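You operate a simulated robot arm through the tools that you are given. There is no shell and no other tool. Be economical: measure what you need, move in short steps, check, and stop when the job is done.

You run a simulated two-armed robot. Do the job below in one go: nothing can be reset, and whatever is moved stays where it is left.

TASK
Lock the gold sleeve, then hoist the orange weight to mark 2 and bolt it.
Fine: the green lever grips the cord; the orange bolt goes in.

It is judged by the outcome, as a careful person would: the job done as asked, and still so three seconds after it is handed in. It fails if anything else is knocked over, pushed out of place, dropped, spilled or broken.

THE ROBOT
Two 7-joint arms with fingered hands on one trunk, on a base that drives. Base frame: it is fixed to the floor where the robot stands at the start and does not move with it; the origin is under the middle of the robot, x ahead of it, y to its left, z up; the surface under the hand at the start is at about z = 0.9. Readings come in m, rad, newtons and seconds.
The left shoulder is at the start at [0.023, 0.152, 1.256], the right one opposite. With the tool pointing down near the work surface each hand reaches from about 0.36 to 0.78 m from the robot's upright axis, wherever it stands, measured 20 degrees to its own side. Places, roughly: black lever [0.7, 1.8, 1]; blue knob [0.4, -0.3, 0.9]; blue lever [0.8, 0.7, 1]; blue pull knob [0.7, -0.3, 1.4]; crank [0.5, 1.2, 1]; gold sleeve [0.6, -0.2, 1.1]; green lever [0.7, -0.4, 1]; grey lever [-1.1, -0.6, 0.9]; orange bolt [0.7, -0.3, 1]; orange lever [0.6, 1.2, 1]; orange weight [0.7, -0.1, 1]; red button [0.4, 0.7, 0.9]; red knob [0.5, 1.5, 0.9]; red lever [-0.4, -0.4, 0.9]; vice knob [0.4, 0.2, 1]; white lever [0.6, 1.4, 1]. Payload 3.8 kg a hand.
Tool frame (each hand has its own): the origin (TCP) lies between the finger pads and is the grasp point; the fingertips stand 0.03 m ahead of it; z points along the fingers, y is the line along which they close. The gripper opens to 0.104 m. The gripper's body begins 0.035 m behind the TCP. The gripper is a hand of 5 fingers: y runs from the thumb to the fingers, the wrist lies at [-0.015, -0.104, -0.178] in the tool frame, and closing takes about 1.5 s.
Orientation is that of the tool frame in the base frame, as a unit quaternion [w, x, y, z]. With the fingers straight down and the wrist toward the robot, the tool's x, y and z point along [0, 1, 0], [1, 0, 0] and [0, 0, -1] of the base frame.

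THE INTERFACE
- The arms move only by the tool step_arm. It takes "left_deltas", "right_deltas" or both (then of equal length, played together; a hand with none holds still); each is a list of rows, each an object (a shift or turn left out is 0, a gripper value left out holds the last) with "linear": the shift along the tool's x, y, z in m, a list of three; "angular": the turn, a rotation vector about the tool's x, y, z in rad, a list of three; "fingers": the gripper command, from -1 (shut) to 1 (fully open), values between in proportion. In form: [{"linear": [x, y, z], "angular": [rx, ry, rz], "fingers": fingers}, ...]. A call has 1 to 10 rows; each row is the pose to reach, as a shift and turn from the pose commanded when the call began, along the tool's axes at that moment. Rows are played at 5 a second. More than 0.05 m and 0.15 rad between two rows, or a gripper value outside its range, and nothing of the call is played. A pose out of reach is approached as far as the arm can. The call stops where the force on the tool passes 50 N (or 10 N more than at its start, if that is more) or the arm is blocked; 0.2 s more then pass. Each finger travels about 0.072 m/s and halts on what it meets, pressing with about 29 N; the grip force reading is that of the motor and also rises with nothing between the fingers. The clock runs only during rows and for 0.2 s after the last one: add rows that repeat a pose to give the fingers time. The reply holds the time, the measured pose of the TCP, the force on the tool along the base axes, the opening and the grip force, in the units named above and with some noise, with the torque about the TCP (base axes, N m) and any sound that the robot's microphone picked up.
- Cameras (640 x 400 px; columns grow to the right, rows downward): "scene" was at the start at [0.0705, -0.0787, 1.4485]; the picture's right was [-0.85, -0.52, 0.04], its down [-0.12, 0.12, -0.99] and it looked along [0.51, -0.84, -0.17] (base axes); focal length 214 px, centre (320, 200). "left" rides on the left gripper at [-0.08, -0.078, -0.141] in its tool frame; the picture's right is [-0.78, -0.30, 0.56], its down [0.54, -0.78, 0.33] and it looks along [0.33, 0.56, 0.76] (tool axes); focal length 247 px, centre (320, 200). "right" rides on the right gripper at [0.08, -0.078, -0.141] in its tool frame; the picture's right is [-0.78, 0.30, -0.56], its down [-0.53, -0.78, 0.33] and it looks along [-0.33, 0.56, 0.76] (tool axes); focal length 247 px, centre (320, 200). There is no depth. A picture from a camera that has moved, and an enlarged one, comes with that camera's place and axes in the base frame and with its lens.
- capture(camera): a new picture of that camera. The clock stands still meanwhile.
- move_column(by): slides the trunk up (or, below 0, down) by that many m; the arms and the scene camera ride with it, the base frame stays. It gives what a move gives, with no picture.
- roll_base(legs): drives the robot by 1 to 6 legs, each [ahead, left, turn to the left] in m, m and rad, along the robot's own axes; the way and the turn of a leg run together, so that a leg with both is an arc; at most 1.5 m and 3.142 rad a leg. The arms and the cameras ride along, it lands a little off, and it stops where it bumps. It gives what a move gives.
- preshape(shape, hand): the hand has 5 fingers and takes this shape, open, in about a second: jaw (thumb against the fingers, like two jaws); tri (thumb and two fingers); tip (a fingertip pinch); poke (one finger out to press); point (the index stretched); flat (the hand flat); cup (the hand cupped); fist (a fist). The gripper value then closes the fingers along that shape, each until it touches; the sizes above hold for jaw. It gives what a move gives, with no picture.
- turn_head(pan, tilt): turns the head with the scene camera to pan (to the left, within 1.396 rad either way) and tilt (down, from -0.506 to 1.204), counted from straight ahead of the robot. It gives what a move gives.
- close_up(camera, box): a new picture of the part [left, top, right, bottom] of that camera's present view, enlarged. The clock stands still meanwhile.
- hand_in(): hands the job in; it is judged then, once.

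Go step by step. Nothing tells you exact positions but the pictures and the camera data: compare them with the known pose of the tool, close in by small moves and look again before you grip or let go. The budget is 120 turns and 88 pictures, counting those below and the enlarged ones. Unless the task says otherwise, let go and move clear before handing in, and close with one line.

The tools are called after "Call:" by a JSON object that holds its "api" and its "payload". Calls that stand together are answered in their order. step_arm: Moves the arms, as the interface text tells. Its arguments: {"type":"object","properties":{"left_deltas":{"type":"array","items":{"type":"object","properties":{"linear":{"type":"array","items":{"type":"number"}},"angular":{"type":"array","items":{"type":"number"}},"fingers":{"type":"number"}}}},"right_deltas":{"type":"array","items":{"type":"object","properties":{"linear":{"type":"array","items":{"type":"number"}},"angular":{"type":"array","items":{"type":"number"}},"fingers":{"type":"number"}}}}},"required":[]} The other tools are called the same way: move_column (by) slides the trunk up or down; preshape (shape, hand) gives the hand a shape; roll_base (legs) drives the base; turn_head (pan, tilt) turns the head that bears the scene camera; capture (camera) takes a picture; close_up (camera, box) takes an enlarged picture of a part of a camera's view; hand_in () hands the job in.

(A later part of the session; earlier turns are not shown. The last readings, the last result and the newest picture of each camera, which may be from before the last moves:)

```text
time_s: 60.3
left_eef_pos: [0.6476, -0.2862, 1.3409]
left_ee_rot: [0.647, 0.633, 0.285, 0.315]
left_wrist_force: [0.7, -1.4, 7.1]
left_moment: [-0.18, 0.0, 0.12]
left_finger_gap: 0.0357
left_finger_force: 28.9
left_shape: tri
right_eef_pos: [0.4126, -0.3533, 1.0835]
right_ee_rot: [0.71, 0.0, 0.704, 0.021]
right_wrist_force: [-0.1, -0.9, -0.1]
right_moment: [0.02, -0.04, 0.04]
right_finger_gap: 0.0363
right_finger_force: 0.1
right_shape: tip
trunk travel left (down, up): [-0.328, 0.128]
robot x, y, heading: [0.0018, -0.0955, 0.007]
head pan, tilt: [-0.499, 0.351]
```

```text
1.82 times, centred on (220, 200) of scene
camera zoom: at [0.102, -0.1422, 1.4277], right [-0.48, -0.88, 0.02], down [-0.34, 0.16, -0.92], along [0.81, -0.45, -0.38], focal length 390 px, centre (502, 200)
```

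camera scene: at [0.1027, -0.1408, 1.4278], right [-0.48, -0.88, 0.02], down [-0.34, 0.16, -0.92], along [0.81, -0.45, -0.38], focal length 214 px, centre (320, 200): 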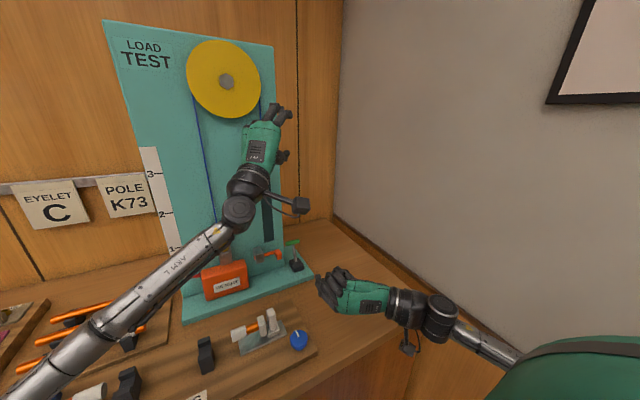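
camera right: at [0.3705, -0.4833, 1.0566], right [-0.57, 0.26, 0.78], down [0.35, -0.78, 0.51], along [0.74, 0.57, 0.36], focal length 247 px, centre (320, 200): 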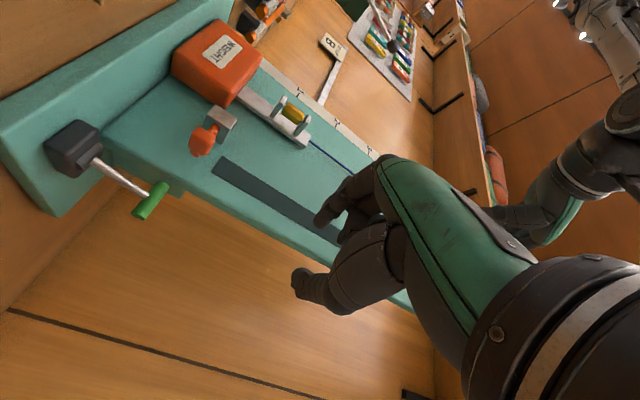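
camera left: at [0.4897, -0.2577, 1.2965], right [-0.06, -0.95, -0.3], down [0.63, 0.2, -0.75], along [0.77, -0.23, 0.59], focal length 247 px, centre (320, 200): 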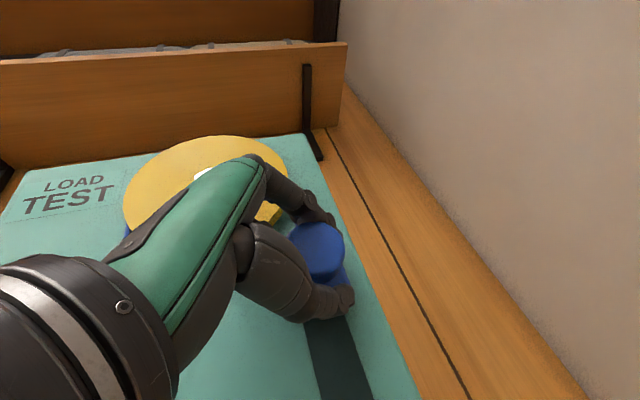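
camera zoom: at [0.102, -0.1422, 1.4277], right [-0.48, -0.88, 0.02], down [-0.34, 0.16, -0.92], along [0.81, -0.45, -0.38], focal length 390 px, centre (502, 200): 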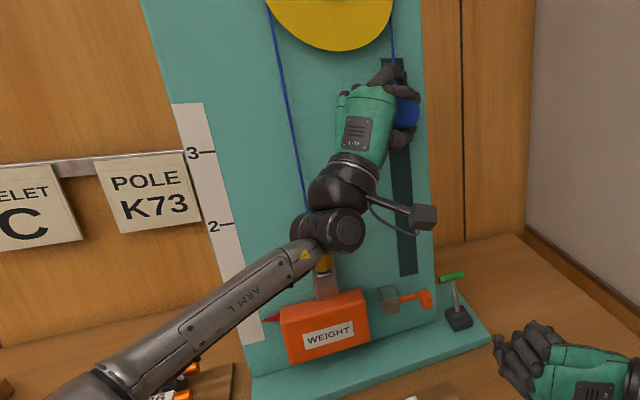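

Only 7 N, and the weight rises one for one. I'll continue down by about 0.12 m.

Call:
{"api": "step_arm", "payload": {"left_deltas": [{"linear": [-0.0003, -0.012, -0.0004]}, {"linear": [-0.0007, -0.024, -0.0009]}, {"linear": [-0.001, -0.036, -0.0013]}, {"linear": [-0.0013, -0.048, -0.0018]}, {"linear": [-0.0017, -0.06, -0.0022]}, {"linear": [-0.002, -0.072, -0.0027]}, {"linear": [-0.0024, -0.084, -0.0031]}, {"linear": [-0.0027, -0.096, -0.0036]}, {"linear": [-0.003, -0.108, -0.004]}, {"linear": [-0.0034, -0.12, -0.0044]}]}}

Call:
{"api": "close_up", "payload": {"camera": "scene", "box": [120, 90, 320, 310]}}

```text
time_s: 62.5
left_eef_pos: [0.6461, -0.2853, 1.2201]
left_ee_rot: [0.648, 0.634, 0.284, 0.314]
left_wrist_force: [0.4, -2.5, 6.5]
left_moment: [-0.09, 0.05, 0.11]
left_finger_gap: 0.0356
left_finger_force: 28.9
left_shape: tri
right_eef_pos: [0.4135, -0.3534, 1.0826]
right_ee_rot: [0.711, 0.0, 0.703, 0.022]
right_wrist_force: [0.4, 0.2, -0.4]
right_moment: [0.01, 0.01, 0.0]
right_finger_gap: 0.0365
right_finger_force: 0.0
right_shape: tip
trunk travel left (down, up): [-0.328, 0.128]
robot x, y, heading: [-0.0013, -0.1007, 0.003]
head pan, tilt: [-0.499, 0.351]
```

```text
1.82 times, centred on (220, 200) of scene
camera zoom: at [0.1019, -0.1427, 1.4277], right [-0.48, -0.88, 0.02], down [-0.34, 0.16, -0.92], along [0.81, -0.45, -0.38], focal length 390 px, centre (502, 200)
```

zoom: 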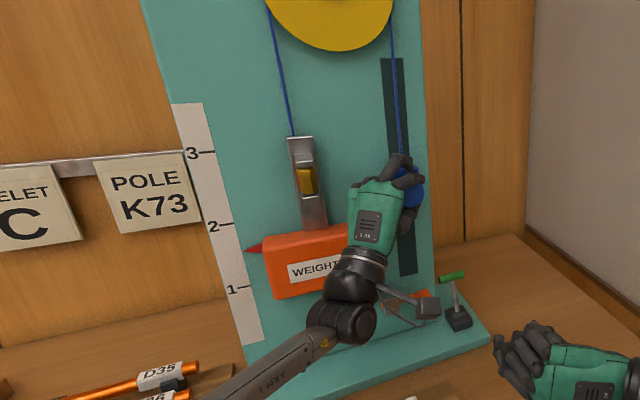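

Remaining rise is about 0.036 m. I'll pull that and recheck.

Call:
{"api": "step_arm", "payload": {"left_deltas": [{"linear": [-0.0003, -0.012, -0.0004]}, {"linear": [-0.0007, -0.024, -0.0009]}, {"linear": [-0.001, -0.036, -0.0013]}, {"linear": [-0.001, -0.036, -0.0013]}]}}

Call:
{"api": "close_up", "payload": {"camera": "scene", "box": [170, 180, 270, 250]}}

Call:
{"api": "capture", "payload": {"camera": "right"}}

```text
time_s: 63.5
left_eef_pos: [0.6466, -0.2863, 1.1851]
left_ee_rot: [0.647, 0.633, 0.285, 0.314]
left_wrist_force: [0.1, -2.6, 6.7]
left_moment: [-0.03, 0.12, 0.1]
left_finger_gap: 0.0358
left_finger_force: 29.4
left_shape: tri
right_eef_pos: [0.4128, -0.3533, 1.0824]
right_ee_rot: [0.71, 0.0, 0.704, 0.021]
right_wrist_force: [0.5, -0.9, 0.7]
right_moment: [0.02, 0.0, 0.01]
right_finger_gap: 0.0362
right_finger_force: 0.2
right_shape: tip
trunk travel left (down, up): [-0.328, 0.128]
robot x, y, heading: [-0.0007, -0.0992, 0.002]
head pan, tilt: [-0.499, 0.351]
```

```text
5.71 times, centred on (220, 215) of scene
camera zoom: at [0.1018, -0.1425, 1.4278], right [-0.48, -0.88, 0.02], down [-0.34, 0.16, -0.92], along [0.81, -0.45, -0.38], focal length 1226 px, centre (891, 114)
```

zoom: 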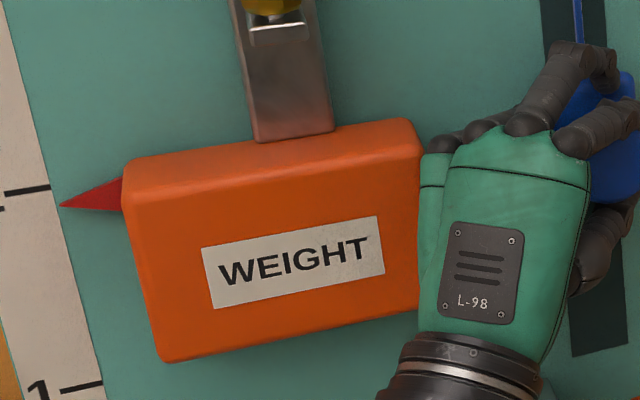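

```text
32 pictures are left
camera right: at [0.2751, -0.433, 0.9998], right [-0.57, 0.26, 0.78], down [0.35, -0.78, 0.51], along [0.74, 0.57, 0.36], focal length 247 px, centre (320, 200)
```

right: 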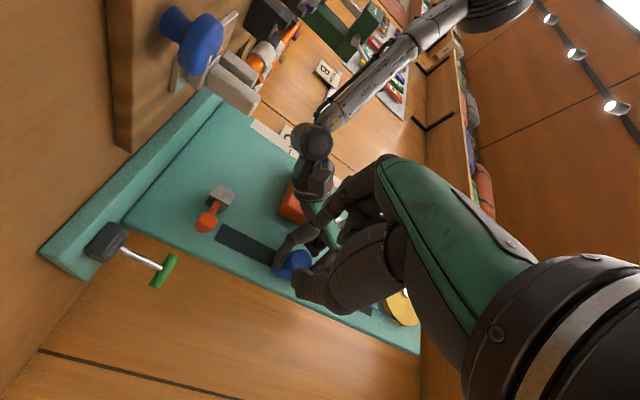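

In this view the pointer sits slightly below mark 2, but there is parallax. I'll use the right-hand camera from above the left arm at about mark height to judge it properly.

Call:
{"api": "step_arm", "payload": {"right_deltas": [{"linear": [-0.05, 0, 0]}, {"linear": [-0.1, 0, 0]}, {"linear": [-0.15, 0, 0]}, {"linear": [-0.2, 0, 0]}, {"linear": [-0.25, 0.02, 0.01]}, {"linear": [-0.265, 0.065, 0.02], "angular": [0.1, 0, 0]}, {"linear": [-0.265, 0.11, 0.04], "angular": [0.2, 0, 0]}, {"linear": [-0.265, 0.155, 0.055], "angular": [0.3, 0, 0]}, {"linear": [-0.265, 0.2, 0.07], "angular": [0.4, 0, 0]}, {"linear": [-0.265, 0.245, 0.085], "angular": [0.5, 0, 0]}]}}

Call:
{"api": "capture", "payload": {"camera": "right"}}

```text
refused: row 5 steps farther than a row can; nothing moved
```

```text
31 pictures are left
camera right: at [0.2751, -0.433, 0.9998], right [-0.57, 0.26, 0.78], down [0.35, -0.78, 0.51], along [0.74, 0.57, 0.36], focal length 247 px, centre (320, 200)
```

right: 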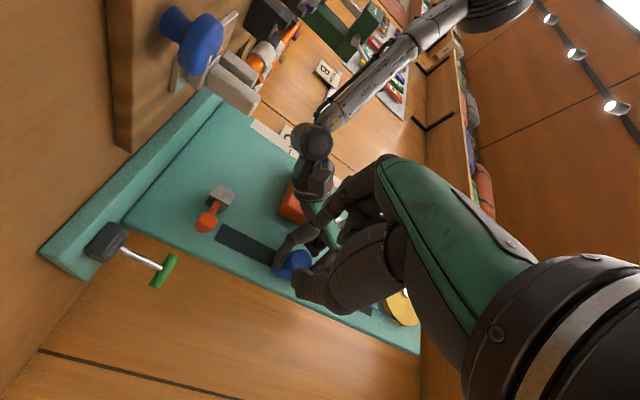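

One row stepped too far, so I'll resend it with smaller steps.

Call:
{"api": "step_arm", "payload": {"right_deltas": [{"linear": [-0.05, 0, 0]}, {"linear": [-0.099, 0, 0]}, {"linear": [-0.148, 0, 0]}, {"linear": [-0.197, 0, 0]}, {"linear": [-0.24, 0.015, 0.01]}, {"linear": [-0.265, 0.05, 0.02], "angular": [0.1, 0, 0]}, {"linear": [-0.265, 0.095, 0.035], "angular": [0.2, 0, 0]}, {"linear": [-0.265, 0.14, 0.05], "angular": [0.3, 0, 0]}, {"linear": [-0.265, 0.185, 0.065], "angular": [0.4, 0, 0]}, {"linear": [-0.265, 0.23, 0.08], "angular": [0.5, 0, 0]}]}}

Call:
{"api": "capture", "payload": {"camera": "right"}}

```text
time_s: 65.7
left_eef_pos: [0.6461, -0.2857, 1.1858]
left_ee_rot: [0.649, 0.633, 0.284, 0.314]
left_wrist_force: [-2.9, -5.8, 6.8]
left_moment: [0.11, 0.1, 0.0]
left_finger_gap: 0.0347
left_finger_force: 29.5
left_shape: tri
right_eef_pos: [0.4917, -0.1375, 1.3954]
right_ee_rot: [0.686, 0.171, 0.689, -0.16]
right_wrist_force: [0.2, 0.3, -0.9]
right_moment: [0.01, 0.0, -0.03]
right_finger_gap: 0.0361
right_finger_force: 0.1
right_shape: tip
right hand out of reach, approached as far as the arm can: row 9, 10
trunk travel left (down, up): [-0.328, 0.128]
robot x, y, heading: [0.0017, -0.1007, 0.004]
head pan, tilt: [-0.499, 0.351]
```

```text
30 pictures are left
camera right: at [0.3299, -0.1409, 1.3161], right [-0.36, 0.5, 0.78], down [-0.06, -0.85, 0.52], along [0.93, 0.14, 0.34], focal length 247 px, centre (320, 200)
```

right: 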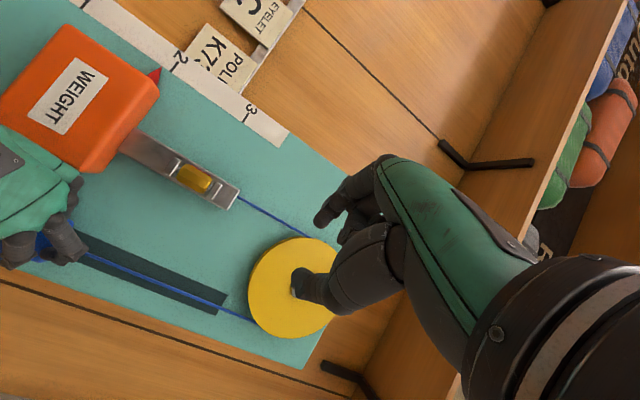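

Call:
{"api": "step_arm", "payload": {"right_deltas": [{"linear": [0.03, 0, 0]}, {"linear": [0.06, 0, 0]}, {"linear": [0.09, 0, 0]}]}}

Call:
{"api": "close_up", "payload": {"camera": "right", "box": [140, 60, 300, 160]}}

```text
time_s: 66.5
left_eef_pos: [0.6454, -0.2862, 1.1841]
left_ee_rot: [0.648, 0.633, 0.285, 0.315]
left_wrist_force: [-0.5, -5.1, 7.4]
left_moment: [-0.05, 0.05, 0.13]
left_finger_gap: 0.0349
left_finger_force: 29.1
left_shape: tri
right_eef_pos: [0.491, -0.1472, 1.3978]
right_ee_rot: [0.688, 0.175, 0.687, -0.156]
right_wrist_force: [-0.1, 0.4, -0.5]
right_moment: [0.0, -0.02, 0.02]
right_finger_gap: 0.0363
right_finger_force: 0.1
right_shape: tip
right hand out of reach, approached as far as the arm can: row 1, 2, 3
trunk travel left (down, up): [-0.328, 0.128]
robot x, y, heading: [-0.0041, -0.1021, 0.0]
head pan, tilt: [-0.499, 0.351]
```

```text
4.00 times, centred on (220, 110) of right
camera zoom: at [0.3313, -0.1504, 1.3171], right [-0.37, 0.5, 0.79], down [-0.06, -0.86, 0.51], along [0.93, 0.14, 0.34], focal length 988 px, centre (720, 560)
```

zoom: 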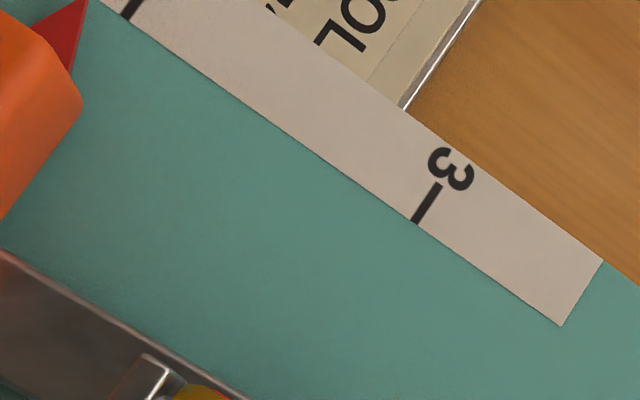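

Call:
{"api": "close_up", "payload": {"camera": "right", "box": [110, 20, 270, 120]}}

```text
4.00 times, centred on (190, 70) of right
camera zoom: at [0.3313, -0.1504, 1.3171], right [-0.37, 0.5, 0.79], down [-0.06, -0.86, 0.51], along [0.93, 0.14, 0.34], focal length 988 px, centre (840, 720)
```

zoom: 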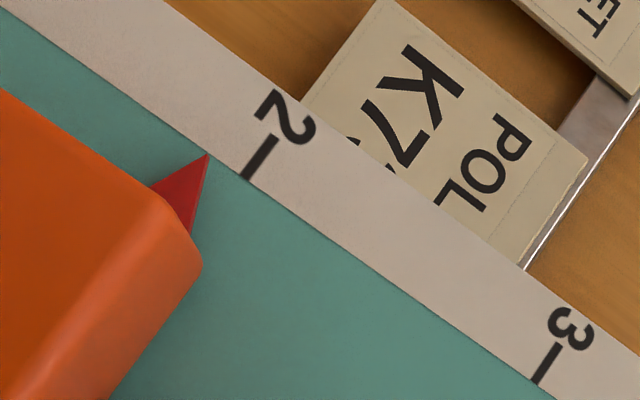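

From both views the pointer is in nearly the same plane as the scale and about 9 mm low. I'll pull down 9 mm more.

Call:
{"api": "step_arm", "payload": {"left_deltas": [{"linear": [-0.0001, -0.005, -0.0002]}, {"linear": [-0.0002, -0.009, -0.0003]}, {"linear": [-0.0002, -0.009, -0.0003]}]}}

Call:
{"api": "close_up", "payload": {"camera": "right", "box": [110, 20, 270, 120]}}

```text
time_s: 67.3
left_eef_pos: [0.6465, -0.2868, 1.1756]
left_ee_rot: [0.648, 0.633, 0.284, 0.315]
left_wrist_force: [0.0, -4.7, 8.2]
left_moment: [-0.07, 0.05, 0.23]
left_finger_gap: 0.0346
left_finger_force: 28.9
left_shape: tri
right_eef_pos: [0.4923, -0.1464, 1.3969]
right_ee_rot: [0.688, 0.174, 0.687, -0.155]
right_wrist_force: [-1.1, -0.3, -0.6]
right_moment: [-0.01, 0.03, 0.0]
right_finger_gap: 0.0362
right_finger_force: 0.1
right_shape: tip
trunk travel left (down, up): [-0.328, 0.128]
robot x, y, heading: [-0.0038, -0.0987, 0.004]
head pan, tilt: [-0.499, 0.351]
```

```text
4.00 times, centred on (190, 70) of right
camera zoom: at [0.3315, -0.1504, 1.317], right [-0.37, 0.5, 0.79], down [-0.06, -0.86, 0.51], along [0.93, 0.14, 0.34], focal length 988 px, centre (840, 720)
```

zoom: 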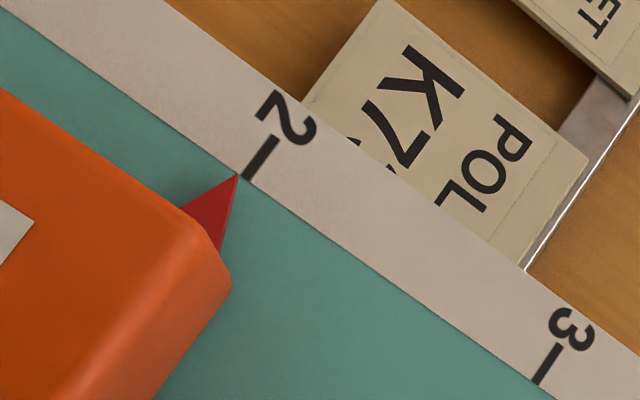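

The pointer is at mark 2. Next is the green lever: handle near (0.705, −0.367, 1.005), leaning back about 30°. I'll move the right hand over to the right side and lower it while the left hand holds the knob.

Call:
{"api": "step_arm", "payload": {"right_deltas": [{"linear": [0, -0.04, 0.013], "angular": [-0.08, 0, 0]}, {"linear": [0, -0.08, 0.026], "angular": [-0.16, 0, 0]}, {"linear": [0, -0.12, 0.039], "angular": [-0.24, 0, 0]}, {"linear": [0, -0.16, 0.052], "angular": [-0.32, 0, 0]}, {"linear": [0, -0.2, 0.065], "angular": [-0.4, 0, 0]}, {"linear": [0, -0.24, 0.077], "angular": [-0.47, 0, 0]}]}}

Call:
{"api": "close_up", "payload": {"camera": "scene", "box": [220, 200, 340, 290]}}

```text
time_s: 68.7
left_eef_pos: [0.6462, -0.2861, 1.1772]
left_ee_rot: [0.647, 0.633, 0.286, 0.315]
left_wrist_force: [0.5, -4.5, 5.8]
left_moment: [-0.03, 0.06, 0.16]
left_finger_gap: 0.0346
left_finger_force: 29.0
left_shape: tri
right_eef_pos: [0.4498, -0.396, 1.3912]
right_ee_rot: [0.711, 0.013, 0.703, 0.012]
right_wrist_force: [0.2, -0.6, -0.1]
right_moment: [-0.02, -0.03, 0.01]
right_finger_gap: 0.0362
right_finger_force: 0.1
right_shape: tip
trunk travel left (down, up): [-0.328, 0.128]
robot x, y, heading: [0.003, -0.0972, 0.002]
head pan, tilt: [-0.499, 0.351]
```

```text
4.44 times, centred on (280, 245) of scene
camera zoom: at [0.1013, -0.1438, 1.4278], right [-0.48, -0.88, 0.02], down [-0.34, 0.16, -0.92], along [0.81, -0.45, -0.38], focal length 953 px, centre (498, 0)
```

zoom: 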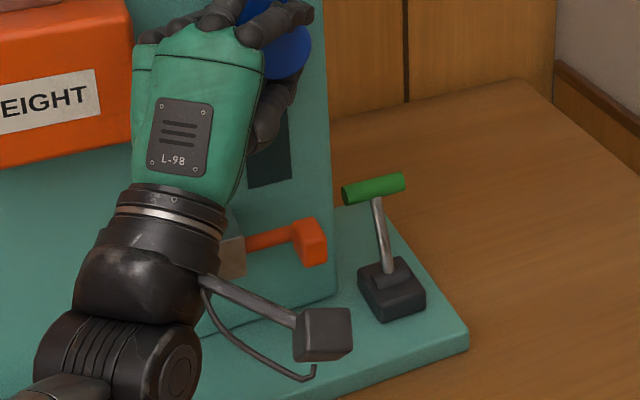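

Call:
{"api": "step_arm", "payload": {"right_deltas": [{"linear": [0.045, 0, 0.01], "angular": [0, 0, -0.05]}, {"linear": [0.09, 0, 0.02], "angular": [0, 0, -0.1]}, {"linear": [0.135, 0, 0.03], "angular": [0, 0, -0.15]}, {"linear": [0.18, 0, 0.04], "angular": [0, 0, -0.2]}, {"linear": [0.225, 0, 0.055], "angular": [0, 0, -0.25]}, {"linear": [0.27, 0, 0.07], "angular": [0, 0, -0.3]}, {"linear": [0.315, 0, 0.085], "angular": [0, 0, -0.35]}, {"linear": [0.355, 0.005, 0.1], "angular": [0, 0, -0.4]}, {"linear": [0.385, 0.01, 0.12], "angular": [0, 0, -0.4]}]}}

Call:
{"api": "capture", "payload": {"camera": "right"}}

Call:
{"api": "close_up", "payload": {"camera": "scene", "box": [220, 180, 380, 300]}}

```text
time_s: 70.7
left_eef_pos: [0.6449, -0.2858, 1.1759]
left_ee_rot: [0.648, 0.633, 0.285, 0.315]
left_wrist_force: [0.9, -6.1, 8.2]
left_moment: [-0.04, 0.03, 0.16]
left_finger_gap: 0.0343
left_finger_force: 28.2
left_shape: tri
right_eef_pos: [0.5747, -0.3745, 1.0076]
right_ee_rot: [0.699, -0.129, 0.691, -0.131]
right_wrist_force: [0.5, -1.0, -0.4]
right_moment: [0.0, 0.0, 0.03]
right_finger_gap: 0.0364
right_finger_force: 0.1
right_shape: tip
trunk travel left (down, up): [-0.328, 0.128]
robot x, y, heading: [0.0036, -0.0984, -0.0]
head pan, tilt: [-0.499, 0.351]
```

```text
25 pictures are left
camera right: at [0.4332, -0.4764, 0.96], right [-0.56, 0.56, 0.61], down [0.32, -0.53, 0.78], along [0.76, 0.64, 0.12], focal length 247 px, centre (320, 200)
```

right: 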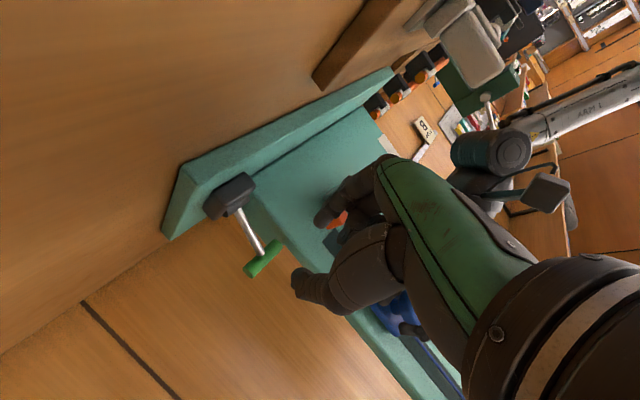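

```text
3.33 times, centred on (300, 240) of scene
camera zoom: at [0.1018, -0.1427, 1.4278], right [-0.48, -0.88, 0.02], down [-0.34, 0.16, -0.92], along [0.81, -0.45, -0.38], focal length 715 px, centre (387, 67)
```

zoom: 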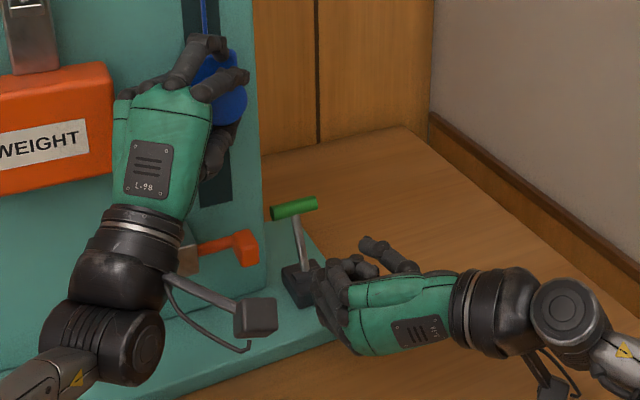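

The lever handle is confirmed near (0.703, −0.368, 1.006). I'll advance to pinch the rod just below the green bar.

Call:
{"api": "step_arm", "payload": {"right_deltas": [{"linear": [0.012, 0.007, 0.02]}, {"linear": [0.025, 0.014, 0.045]}, {"linear": [0.025, 0.014, 0.07]}]}}

Call:
{"api": "close_up", "payload": {"camera": "right", "box": [160, 120, 400, 330]}}

```text
time_s: 71.5
left_eef_pos: [0.6451, -0.2873, 1.1758]
left_ee_rot: [0.647, 0.632, 0.285, 0.316]
left_wrist_force: [0.2, -5.7, 8.3]
left_moment: [-0.01, 0.1, 0.13]
left_finger_gap: 0.0345
left_finger_force: 29.4
left_shape: tri
right_eef_pos: [0.6449, -0.3688, 0.9776]
right_ee_rot: [0.699, -0.129, 0.692, -0.131]
right_wrist_force: [1.0, 0.3, -0.1]
right_moment: [0.01, -0.01, 0.0]
right_finger_gap: 0.0363
right_finger_force: 0.1
right_shape: tip
trunk travel left (down, up): [-0.328, 0.128]
robot x, y, heading: [0.0001, -0.097, 0.004]
head pan, tilt: [-0.499, 0.351]
```

```text
1.90 times, centred on (280, 225) of right
camera zoom: at [0.5042, -0.4714, 0.9314], right [-0.56, 0.56, 0.61], down [0.32, -0.53, 0.78], along [0.76, 0.64, 0.12], focal length 470 px, centre (396, 152)
```

zoom: 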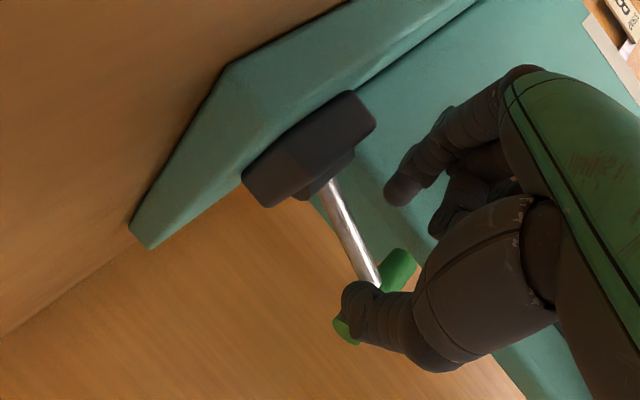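

Call:
{"api": "step_arm", "payload": {"right_deltas": [{"linear": [0, 0.005, 0.02]}, {"linear": [0, 0.005, 0.04]}]}}

Call:
{"api": "step_arm", "payload": {"right_deltas": [{"fingers": -0.6}, {"fingers": -0.8}, {"fingers": -1}, {"fingers": -1}, {"fingers": -1}]}}

Call:
{"api": "close_up", "payload": {"camera": "right", "box": [160, 120, 400, 330]}}

```text
time_s: 72.1
left_eef_pos: [0.6456, -0.288, 1.1757]
left_ee_rot: [0.647, 0.633, 0.285, 0.315]
left_wrist_force: [0.0, -1.6, 7.6]
left_moment: [-0.01, 0.11, 0.25]
left_finger_gap: 0.0343
left_finger_force: 28.6
left_shape: tri
right_eef_pos: [0.6845, -0.368, 0.9774]
right_ee_rot: [0.697, -0.128, 0.692, -0.133]
right_wrist_force: [-2.7, -5.7, -0.4]
right_moment: [-0.09, 0.03, 0.04]
right_finger_gap: 0.0336
right_finger_force: 0.1
right_shape: tip
trunk travel left (down, up): [-0.328, 0.128]
robot x, y, heading: [-0.0056, -0.1016, 0.001]
head pan, tilt: [-0.499, 0.351]
```

```text
time_s: 73.3
left_eef_pos: [0.6466, -0.2865, 1.1761]
left_ee_rot: [0.647, 0.633, 0.285, 0.315]
left_wrist_force: [-1.8, -4.4, 7.3]
left_moment: [0.0, 0.12, 0.15]
left_finger_gap: 0.0344
left_finger_force: 29.0
left_shape: tri
right_eef_pos: [0.6847, -0.3661, 0.9793]
right_ee_rot: [0.698, -0.128, 0.692, -0.13]
right_wrist_force: [4.0, 1.3, 0.7]
right_moment: [0.09, 0.0, -0.04]
right_finger_gap: 0.0014
right_finger_force: 28.6
right_shape: tip
trunk travel left (down, up): [-0.328, 0.128]
robot x, y, heading: [-0.0039, -0.0962, 0.007]
head pan, tilt: [-0.499, 0.351]
```

```text
1.90 times, centred on (280, 225) of right
camera zoom: at [0.5439, -0.4666, 0.9309], right [-0.56, 0.56, 0.61], down [0.32, -0.53, 0.78], along [0.76, 0.64, 0.12], focal length 470 px, centre (396, 152)
```

zoom: 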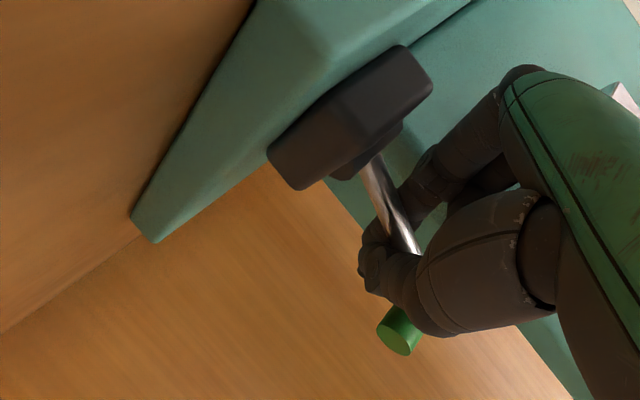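

The fingers have closed behind the rod, so I'll pull the lever toward the robot in small steps.

Call:
{"api": "step_arm", "payload": {"right_deltas": [{"linear": [0, 0, -0.01]}, {"linear": [0, 0, -0.02]}, {"linear": [-0.002, 0, -0.03]}, {"linear": [-0.002, 0, -0.04]}]}}

Call:
{"api": "capture", "payload": {"camera": "right"}}

```text
time_s: 74.3
left_eef_pos: [0.6465, -0.2862, 1.1746]
left_ee_rot: [0.648, 0.632, 0.285, 0.315]
left_wrist_force: [-16.8, 0.1, 7.8]
left_moment: [0.1, 0.13, 0.02]
left_finger_gap: 0.0343
left_finger_force: 29.2
left_shape: tri
right_eef_pos: [0.6458, -0.3644, 0.9771]
right_ee_rot: [0.697, -0.13, 0.693, -0.133]
right_wrist_force: [21.0, -0.3, -10.7]
right_moment: [-0.09, -0.65, 0.65]
right_finger_gap: 0.0017
right_finger_force: 29.2
right_shape: tip
trunk travel left (down, up): [-0.328, 0.128]
robot x, y, heading: [-0.0031, -0.0973, 0.002]
head pan, tilt: [-0.499, 0.351]
```

```text
21 pictures are left
camera right: at [0.5049, -0.4664, 0.9312], right [-0.56, 0.56, 0.61], down [0.33, -0.53, 0.78], along [0.76, 0.64, 0.11], focal length 247 px, centre (320, 200)
```

right: 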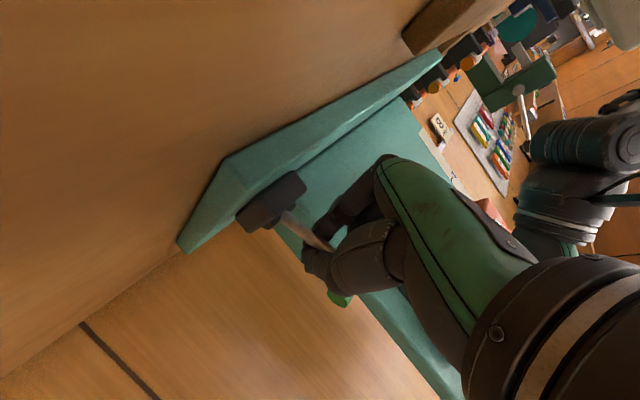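

The lever has moved about 40 mm and resistance is building. I'll continue a bit, following the arc slightly downward.

Call:
{"api": "step_arm", "payload": {"right_deltas": [{"linear": [0.004, 0.001, -0.007]}, {"linear": [0.009, 0.003, -0.014]}, {"linear": [0.013, 0.005, -0.02]}]}}

Call:
{"api": "close_up", "payload": {"camera": "scene", "box": [220, 180, 380, 300]}}

```text
time_s: 74.8
left_eef_pos: [0.6458, -0.2873, 1.1782]
left_ee_rot: [0.651, 0.632, 0.282, 0.313]
left_wrist_force: [-8.0, 0.1, 8.1]
left_moment: [-0.06, 0.02, 0.14]
left_finger_gap: 0.035
left_finger_force: 28.9
left_shape: tri
right_eef_pos: [0.6431, -0.3648, 0.9791]
right_ee_rot: [0.701, -0.126, 0.689, -0.133]
right_wrist_force: [22.8, 3.0, -6.1]
right_moment: [-0.07, -0.42, 0.45]
right_finger_gap: 0.0015
right_finger_force: 28.6
right_shape: tip
trunk travel left (down, up): [-0.328, 0.128]
robot x, y, heading: [-0.0018, -0.0961, 0.004]
head pan, tilt: [-0.499, 0.351]
stopped in row 2 (right hand): the force on the tool passed its limit at 56 N (the readings are from after the stop); the commanded pose is now the measured one
```

```text
3.33 times, centred on (300, 240) of scene
camera zoom: at [0.1063, -0.1418, 1.4275], right [-0.47, -0.88, 0.02], down [-0.35, 0.16, -0.92], along [0.81, -0.44, -0.38], focal length 715 px, centre (387, 67)
```

zoom: 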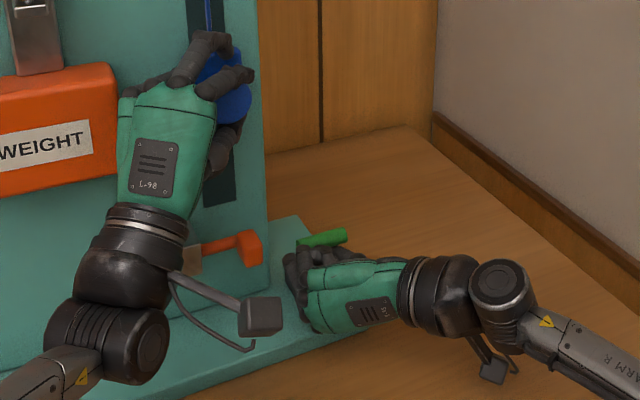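

The lever has hit its forward stop, and the handle went from x 0.703 to 0.641. I'll open the right fingers and back away.

Call:
{"api": "step_arm", "payload": {"right_deltas": [{"fingers": -0.6}, {"fingers": -0.3}, {"fingers": -0.3}, {"linear": [0, 0, -0.02], "fingers": -0.3}, {"linear": [0, 0, -0.045]}, {"linear": [0, 0, -0.07]}]}}

Call:
{"api": "capture", "payload": {"camera": "right"}}

```text
time_s: 76.2
left_eef_pos: [0.6449, -0.288, 1.1757]
left_ee_rot: [0.649, 0.633, 0.283, 0.314]
left_wrist_force: [4.7, -2.7, 8.4]
left_moment: [0.0, 0.27, 0.11]
left_finger_gap: 0.0342
left_finger_force: 28.9
left_shape: tri
right_eef_pos: [0.57, -0.3663, 0.9766]
right_ee_rot: [0.702, -0.124, 0.689, -0.132]
right_wrist_force: [0.3, -0.3, 0.5]
right_moment: [0.03, 0.01, 0.02]
right_finger_gap: 0.036
right_finger_force: 0.1
right_shape: tip
trunk travel left (down, up): [-0.328, 0.128]
robot x, y, heading: [0.0023, -0.0983, 0.004]
head pan, tilt: [-0.499, 0.351]
```

```text
19 pictures are left
camera right: at [0.4289, -0.466, 0.929], right [-0.56, 0.56, 0.61], down [0.31, -0.54, 0.78], along [0.76, 0.63, 0.13], focal length 247 px, centre (320, 200)
```

right: 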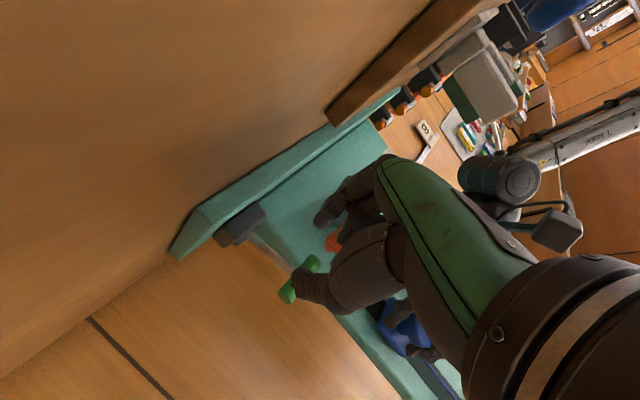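

The lever stays forward. I'll ease the left hand up 4 mm to check that the cord is truly held.

Call:
{"api": "step_arm", "payload": {"left_deltas": [{"linear": [0, 0.002, 0]}, {"linear": [0, 0.004, 0]}, {"linear": [0, 0.004, 0]}]}}

Call:
{"api": "close_up", "payload": {"camera": "scene", "box": [170, 180, 270, 250]}}

```text
time_s: 77.0
left_eef_pos: [0.6454, -0.2878, 1.1786]
left_ee_rot: [0.648, 0.633, 0.283, 0.314]
left_wrist_force: [2.6, -2.8, -1.7]
left_moment: [0.16, 0.38, 0.24]
left_finger_gap: 0.034
left_finger_force: 28.8
left_shape: tri
right_eef_pos: [0.5708, -0.3652, 0.9769]
right_ee_rot: [0.702, -0.125, 0.689, -0.132]
right_wrist_force: [0.8, -0.8, 0.6]
right_moment: [-0.01, 0.0, -0.02]
right_finger_gap: 0.0361
right_finger_force: 0.0
right_shape: tip
trunk travel left (down, up): [-0.328, 0.128]
robot x, y, heading: [0.0001, -0.0998, 0.004]
head pan, tilt: [-0.499, 0.351]
```

```text
5.71 times, centred on (220, 215) of scene
camera zoom: at [0.1039, -0.1428, 1.4275], right [-0.47, -0.88, 0.02], down [-0.34, 0.16, -0.92], along [0.81, -0.45, -0.38], focal length 1226 px, centre (891, 114)
```

zoom: 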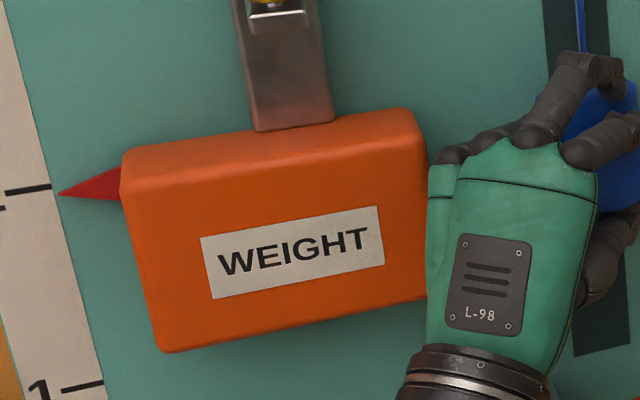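

The cord is held: the pull on the left hand fell from 8 N to about zero. The pointer reads about 3–4 mm low, so I'll test whether the clamp lets me take in a few more millimetres.

Call:
{"api": "step_arm", "payload": {"left_deltas": [{"linear": [0, -0.003, 0]}, {"linear": [0, -0.006, 0]}, {"linear": [0, -0.0075, 0]}, {"linear": [0, -0.0075, 0]}]}}

Call:
{"api": "close_up", "payload": {"camera": "scene", "box": [170, 180, 270, 250]}}

```text
time_s: 78.0
left_eef_pos: [0.6448, -0.2884, 1.1734]
left_ee_rot: [0.649, 0.632, 0.283, 0.314]
left_wrist_force: [3.6, -5.6, 7.2]
left_moment: [-0.03, 0.09, 0.21]
left_finger_gap: 0.0336
left_finger_force: 29.3
left_shape: tri
right_eef_pos: [0.5699, -0.3652, 0.9787]
right_ee_rot: [0.702, -0.126, 0.689, -0.132]
right_wrist_force: [0.2, 0.4, 0.5]
right_moment: [0.01, 0.0, -0.02]
right_finger_gap: 0.0362
right_finger_force: 0.1
right_shape: tip
trunk travel left (down, up): [-0.328, 0.128]
robot x, y, heading: [-0.0003, -0.0987, 0.006]
head pan, tilt: [-0.499, 0.351]
```

```text
5.71 times, centred on (220, 215) of scene
camera zoom: at [0.103, -0.143, 1.4277], right [-0.47, -0.88, 0.02], down [-0.34, 0.16, -0.92], along [0.81, -0.45, -0.38], focal length 1226 px, centre (891, 114)
```

zoom: 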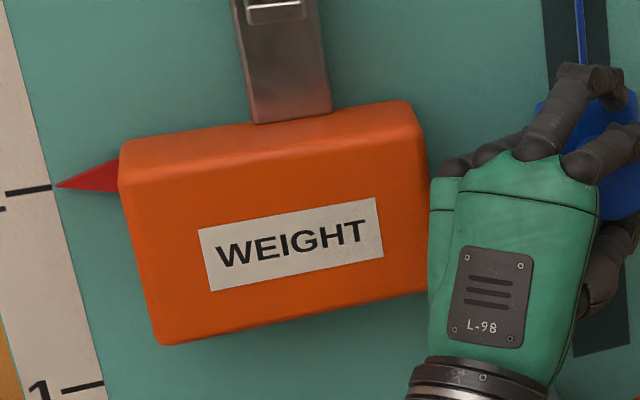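

The clamp is one-way and the weight rose to the mark. I'll take in 2 mm more, ease off, and confirm it holds.

Call:
{"api": "step_arm", "payload": {"left_deltas": [{"linear": [0, -0.002, 0]}, {"linear": [0, -0.002, 0]}, {"linear": [0, 0.002, 0]}, {"linear": [0, 0.005, 0]}, {"linear": [0, 0.005, 0]}]}}

Call:
{"api": "close_up", "payload": {"camera": "scene", "box": [170, 180, 270, 250]}}

```text
time_s: 79.2
left_eef_pos: [0.6454, -0.2885, 1.1754]
left_ee_rot: [0.648, 0.634, 0.283, 0.314]
left_wrist_force: [-2.4, -4.1, -5.3]
left_moment: [0.32, 0.57, 0.19]
left_finger_gap: 0.034
left_finger_force: 28.8
left_shape: tri
right_eef_pos: [0.5705, -0.3658, 0.9772]
right_ee_rot: [0.701, -0.125, 0.689, -0.133]
right_wrist_force: [0.1, 0.7, 0.5]
right_moment: [-0.03, 0.0, 0.05]
right_finger_gap: 0.0358
right_finger_force: 0.1
right_shape: tip
trunk travel left (down, up): [-0.328, 0.128]
robot x, y, heading: [0.0005, -0.0986, 0.003]
head pan, tilt: [-0.499, 0.351]
```

```text
5.71 times, centred on (220, 215) of scene
camera zoom: at [0.1035, -0.1432, 1.4275], right [-0.47, -0.88, 0.02], down [-0.34, 0.16, -0.92], along [0.81, -0.45, -0.38], focal length 1226 px, centre (891, 114)
```

zoom: 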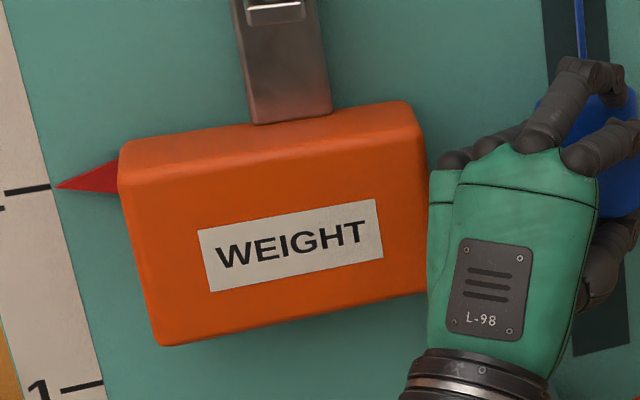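

Held at mark 2. I'll release the knob, withdraw the left hand straight back, then move it up and left.

Call:
{"api": "step_arm", "payload": {"left_deltas": [{"fingers": -0.4}, {"fingers": 0.0}, {"fingers": 0.3}, {"fingers": 0.3}, {"linear": [-0.013, 0, -0.015], "fingers": 0.3}, {"linear": [-0.032, 0, -0.038]}, {"linear": [-0.051, 0, -0.061]}, {"linear": [-0.075, 0.03, -0.08]}, {"linear": [-0.08, 0.07, -0.1]}, {"linear": [-0.075, 0.11, -0.12]}]}}

Call:
{"api": "capture", "payload": {"camera": "scene"}}

```text
time_s: 81.4
left_eef_pos: [0.4997, -0.2656, 1.2821]
left_ee_rot: [0.649, 0.633, 0.282, 0.314]
left_wrist_force: [0.8, 0.4, 0.3]
left_moment: [0.04, 0.02, -0.03]
left_finger_gap: 0.0674
left_finger_force: 0.1
left_shape: tri
right_eef_pos: [0.5694, -0.3649, 0.9778]
right_ee_rot: [0.702, -0.126, 0.688, -0.133]
right_wrist_force: [0.6, -0.1, -0.7]
right_moment: [0.0, 0.0, 0.03]
right_finger_gap: 0.0362
right_finger_force: 0.1
right_shape: tip
trunk travel left (down, up): [-0.328, 0.128]
robot x, y, heading: [-0.001, -0.097, 0.002]
head pan, tilt: [-0.499, 0.351]
```

```text
15 pictures are left
camera scene: at [0.1026, -0.1413, 1.4278], right [-0.47, -0.88, 0.02], down [-0.34, 0.16, -0.92], along [0.81, -0.45, -0.38], focal length 214 px, centre (320, 200)
```

scene: 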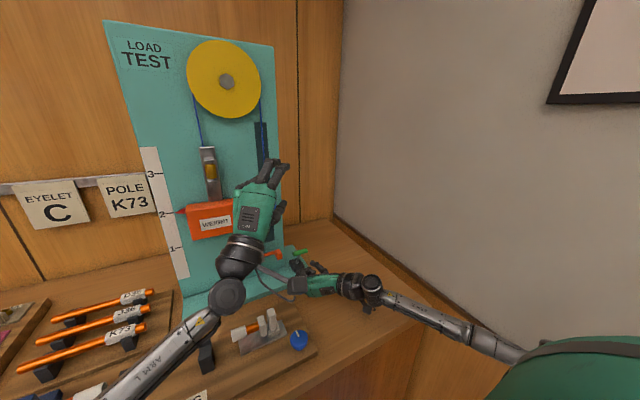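

The weight holds by itself. I'll clear the left hand further and move the right hand in front of the orange bolt handle, about (0.639, −0.291, 1.02).

Call:
{"api": "step_arm", "payload": {"left_deltas": [{"linear": [0.02, 0.015, -0.03]}, {"linear": [0.045, 0.03, -0.065]}, {"linear": [0.07, 0.045, -0.1]}, {"linear": [0.095, 0.06, -0.135]}, {"linear": [0.121, 0.08, -0.167]}], "right_deltas": [{"linear": [0, 0, -0.02], "angular": [0, 0, 0.08]}, {"linear": [-0.025, 0.01, -0.02], "angular": [0, 0, 0.16]}, {"linear": [-0.05, 0.03, -0.02], "angular": [0, 0, 0.24]}, {"linear": [-0.066, 0.05, -0.02], "angular": [0, 0, 0.32]}, {"linear": [-0.066, 0.054, -0.01], "angular": [0, 0, 0.38]}]}}

Call:
{"api": "capture", "payload": {"camera": "right"}}

Call:
{"api": "close_up", "payload": {"camera": "scene", "box": [200, 190, 340, 290]}}

```text
time_s: 82.6
left_eef_pos: [0.4455, -0.0642, 1.3574]
left_ee_rot: [0.649, 0.632, 0.284, 0.315]
left_wrist_force: [-0.1, 0.3, -0.3]
left_moment: [0.01, -0.01, -0.02]
left_finger_gap: 0.0675
left_finger_force: 0.1
left_shape: tri
right_eef_pos: [0.5595, -0.2895, 1.0222]
right_ee_rot: [0.714, 0.007, 0.7, 0.001]
right_wrist_force: [0.0, 0.4, 0.3]
right_moment: [0.0, -0.02, -0.04]
right_finger_gap: 0.0362
right_finger_force: 0.0
right_shape: tip
trunk travel left (down, up): [-0.328, 0.128]
robot x, y, heading: [0.003, -0.0968, 0.003]
head pan, tilt: [-0.499, 0.351]
```

```text
14 pictures are left
camera right: at [0.4199, -0.3652, 0.9385], right [-0.57, 0.29, 0.77], down [0.32, -0.79, 0.53], along [0.76, 0.55, 0.36], focal length 247 px, centre (320, 200)
```

right: 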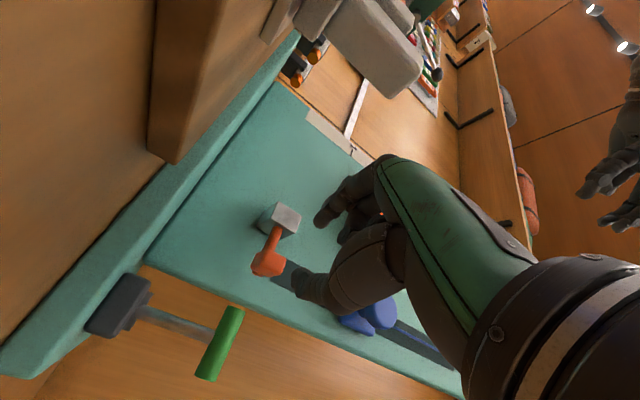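

```text
4.00 times, centred on (270, 240) of scene
camera zoom: at [0.103, -0.1402, 1.4278], right [-0.47, -0.88, 0.02], down [-0.34, 0.16, -0.92], along [0.81, -0.45, -0.38], focal length 858 px, centre (520, 40)
```

zoom: 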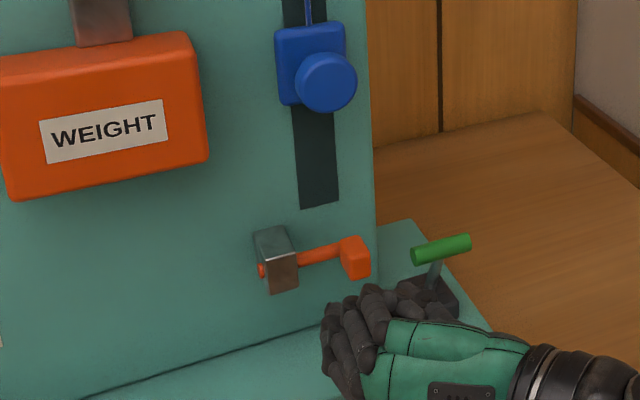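

The handle stub is at (0.643, −0.298, 1.017). Gripping would put a finger between the handle and the bracket, so I'll close the fingertips and push the stub leftward from its right side, staying just above the lever bar.

Call:
{"api": "step_arm", "payload": {"right_deltas": [{"linear": [-0.009, -0.02, -0.005], "fingers": -0.6}, {"linear": [-0.009, -0.047, -0.005], "fingers": -1}, {"linear": [-0.009, -0.047, -0.005], "fingers": -1}, {"linear": [-0.009, -0.047, 0.02], "fingers": -1}, {"linear": [-0.009, -0.047, 0.04], "fingers": -1}]}}

Call:
{"api": "close_up", "payload": {"camera": "scene", "box": [220, 210, 340, 290]}}

Call:
{"api": "close_up", "payload": {"camera": "right", "box": [160, 150, 400, 350]}}

```text
time_s: 83.8
left_eef_pos: [0.4471, -0.067, 1.3582]
left_ee_rot: [0.649, 0.632, 0.283, 0.314]
left_wrist_force: [0.0, -0.6, 0.1]
left_moment: [-0.01, 0.0, -0.02]
left_finger_gap: 0.0673
left_finger_force: 0.0
left_shape: tri
right_eef_pos: [0.6009, -0.3376, 1.0295]
right_ee_rot: [0.714, 0.006, 0.7, 0.002]
right_wrist_force: [-0.2, 0.2, 0.2]
right_moment: [0.01, 0.0, -0.02]
right_finger_gap: 0.0
right_finger_force: 28.8
right_shape: tip
trunk travel left (down, up): [-0.328, 0.128]
robot x, y, heading: [0.0003, -0.0995, 0.0]
head pan, tilt: [-0.499, 0.351]
```

```text
5.00 times, centred on (280, 250) of scene
camera zoom: at [0.104, -0.1418, 1.4276], right [-0.47, -0.88, 0.02], down [-0.34, 0.16, -0.92], along [0.81, -0.45, -0.38], focal length 1072 px, centre (520, -50)
```

zoom: 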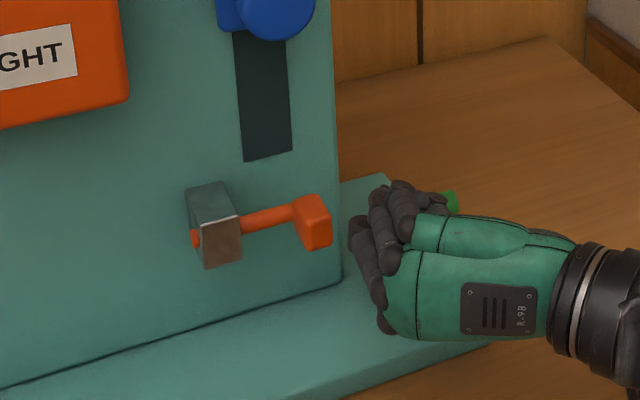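

```text
2.00 times, centred on (280, 250) of right
camera zoom: at [0.46, -0.4142, 0.9462], right [-0.57, 0.29, 0.77], down [0.32, -0.79, 0.53], along [0.76, 0.55, 0.36], focal length 494 px, centre (400, 100)
```

zoom: 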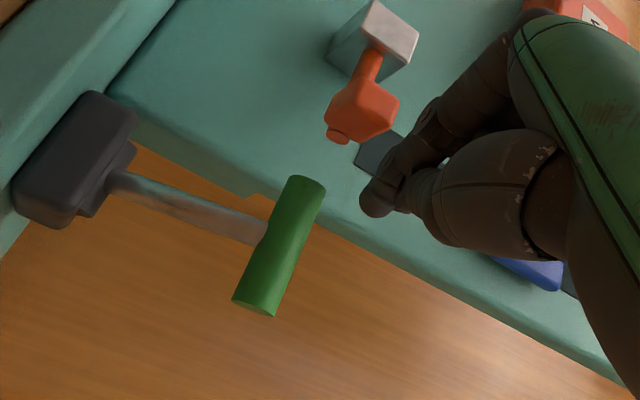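

Clear of the lever bar. I'll advance 18 mm and push left.

Call:
{"api": "step_arm", "payload": {"right_deltas": [{"linear": [0.003, 0, 0.01]}, {"linear": [0.004, 0, 0.019]}, {"linear": [0.004, 0.01, 0.019]}, {"linear": [0.004, 0.02, 0.019]}, {"linear": [0.004, 0.03, 0.019]}, {"linear": [0.004, 0.04, 0.019]}]}}

Call:
{"api": "close_up", "payload": {"camera": "scene", "box": [220, 210, 340, 290]}}

```text
time_s: 85.2
left_eef_pos: [0.446, -0.0668, 1.3578]
left_ee_rot: [0.65, 0.633, 0.282, 0.313]
left_wrist_force: [0.1, 0.1, -0.1]
left_moment: [0.02, 0.0, 0.0]
left_finger_gap: 0.0675
left_finger_force: 0.0
left_shape: tri
right_eef_pos: [0.6192, -0.2973, 1.0273]
right_ee_rot: [0.714, 0.007, 0.7, 0.002]
right_wrist_force: [-0.6, -1.5, 0.7]
right_moment: [0.03, 0.03, 0.02]
right_finger_gap: 0.0
right_finger_force: 28.7
right_shape: tip
trunk travel left (down, up): [-0.328, 0.128]
robot x, y, heading: [0.0005, -0.0974, 0.002]
head pan, tilt: [-0.499, 0.351]
```

```text
5.00 times, centred on (280, 250) of scene
camera zoom: at [0.1031, -0.1417, 1.4277], right [-0.47, -0.88, 0.02], down [-0.34, 0.16, -0.92], along [0.81, -0.45, -0.38], focal length 1072 px, centre (520, -50)
```

zoom: 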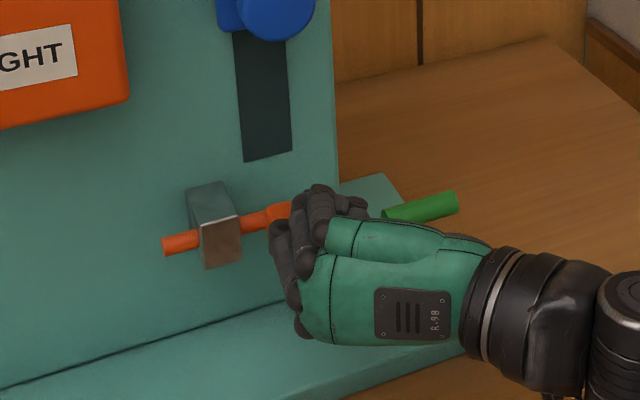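

The bolt is sliding in, with its tip now sticking out left of the bracket. I'll push further until it stops.

Call:
{"api": "step_arm", "payload": {"right_deltas": [{"linear": [0, 0.008, 0]}, {"linear": [0, 0.016, 0]}, {"linear": [0, 0.024, 0]}, {"linear": [0, 0.032, 0]}, {"linear": [0, 0.04, 0]}]}}

Call:
{"api": "close_up", "payload": {"camera": "scene", "box": [200, 190, 340, 290]}}

```text
time_s: 86.4
left_eef_pos: [0.4427, -0.071, 1.3586]
left_ee_rot: [0.649, 0.633, 0.282, 0.314]
left_wrist_force: [-0.1, 0.3, 0.0]
left_moment: [-0.01, 0.02, 0.01]
left_finger_gap: 0.0673
left_finger_force: 0.0
left_shape: tri
right_eef_pos: [0.6184, -0.2621, 1.0272]
right_ee_rot: [0.715, 0.008, 0.699, 0.001]
right_wrist_force: [-8.2, -13.2, 1.2]
right_moment: [-0.14, 0.04, -0.29]
right_finger_gap: 0.0
right_finger_force: 29.0
right_shape: tip
trunk travel left (down, up): [-0.328, 0.128]
robot x, y, heading: [-0.0036, -0.0928, 0.003]
head pan, tilt: [-0.499, 0.351]
```

```text
4.00 times, centred on (270, 240) of scene
camera zoom: at [0.1012, -0.1457, 1.4277], right [-0.47, -0.88, 0.02], down [-0.34, 0.17, -0.92], along [0.81, -0.45, -0.38], focal length 858 px, centre (520, 40)
```

zoom: 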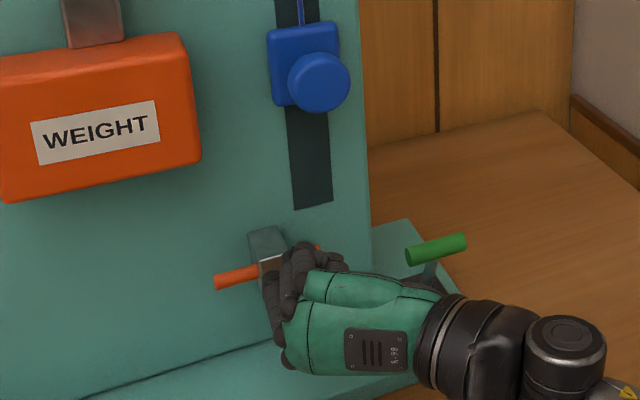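

There is resistance now, so I'll pull back and look at the bolt.

Call:
{"api": "step_arm", "payload": {"right_deltas": [{"linear": [-0.01, -0.005, -0.01]}, {"linear": [-0.02, -0.01, -0.05]}, {"linear": [-0.02, -0.02, -0.09]}, {"linear": [-0.02, -0.06, -0.12]}]}}

Call:
{"api": "close_up", "payload": {"camera": "scene", "box": [200, 190, 340, 290]}}

```text
time_s: 87.4
left_eef_pos: [0.4443, -0.0675, 1.3587]
left_ee_rot: [0.649, 0.632, 0.283, 0.315]
left_wrist_force: [-0.5, 0.0, 0.4]
left_moment: [-0.02, 0.0, 0.02]
left_finger_gap: 0.0675
left_finger_force: 0.0
left_shape: tri
right_eef_pos: [0.4958, -0.3173, 1.044]
right_ee_rot: [0.715, 0.007, 0.699, 0.003]
right_wrist_force: [0.0, 0.3, 0.6]
right_moment: [-0.02, -0.01, 0.02]
right_finger_gap: 0.0001
right_finger_force: 28.8
right_shape: tip
trunk travel left (down, up): [-0.328, 0.128]
robot x, y, heading: [0.0009, -0.1012, 0.008]
head pan, tilt: [-0.499, 0.351]
```

```text
4.00 times, centred on (270, 240) of scene
camera zoom: at [0.1019, -0.1423, 1.4278], right [-0.47, -0.88, 0.02], down [-0.34, 0.16, -0.92], along [0.81, -0.45, -0.38], focal length 858 px, centre (520, 40)
```

zoom: 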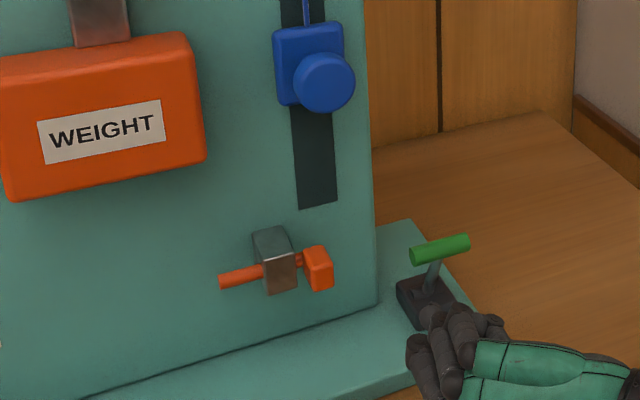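

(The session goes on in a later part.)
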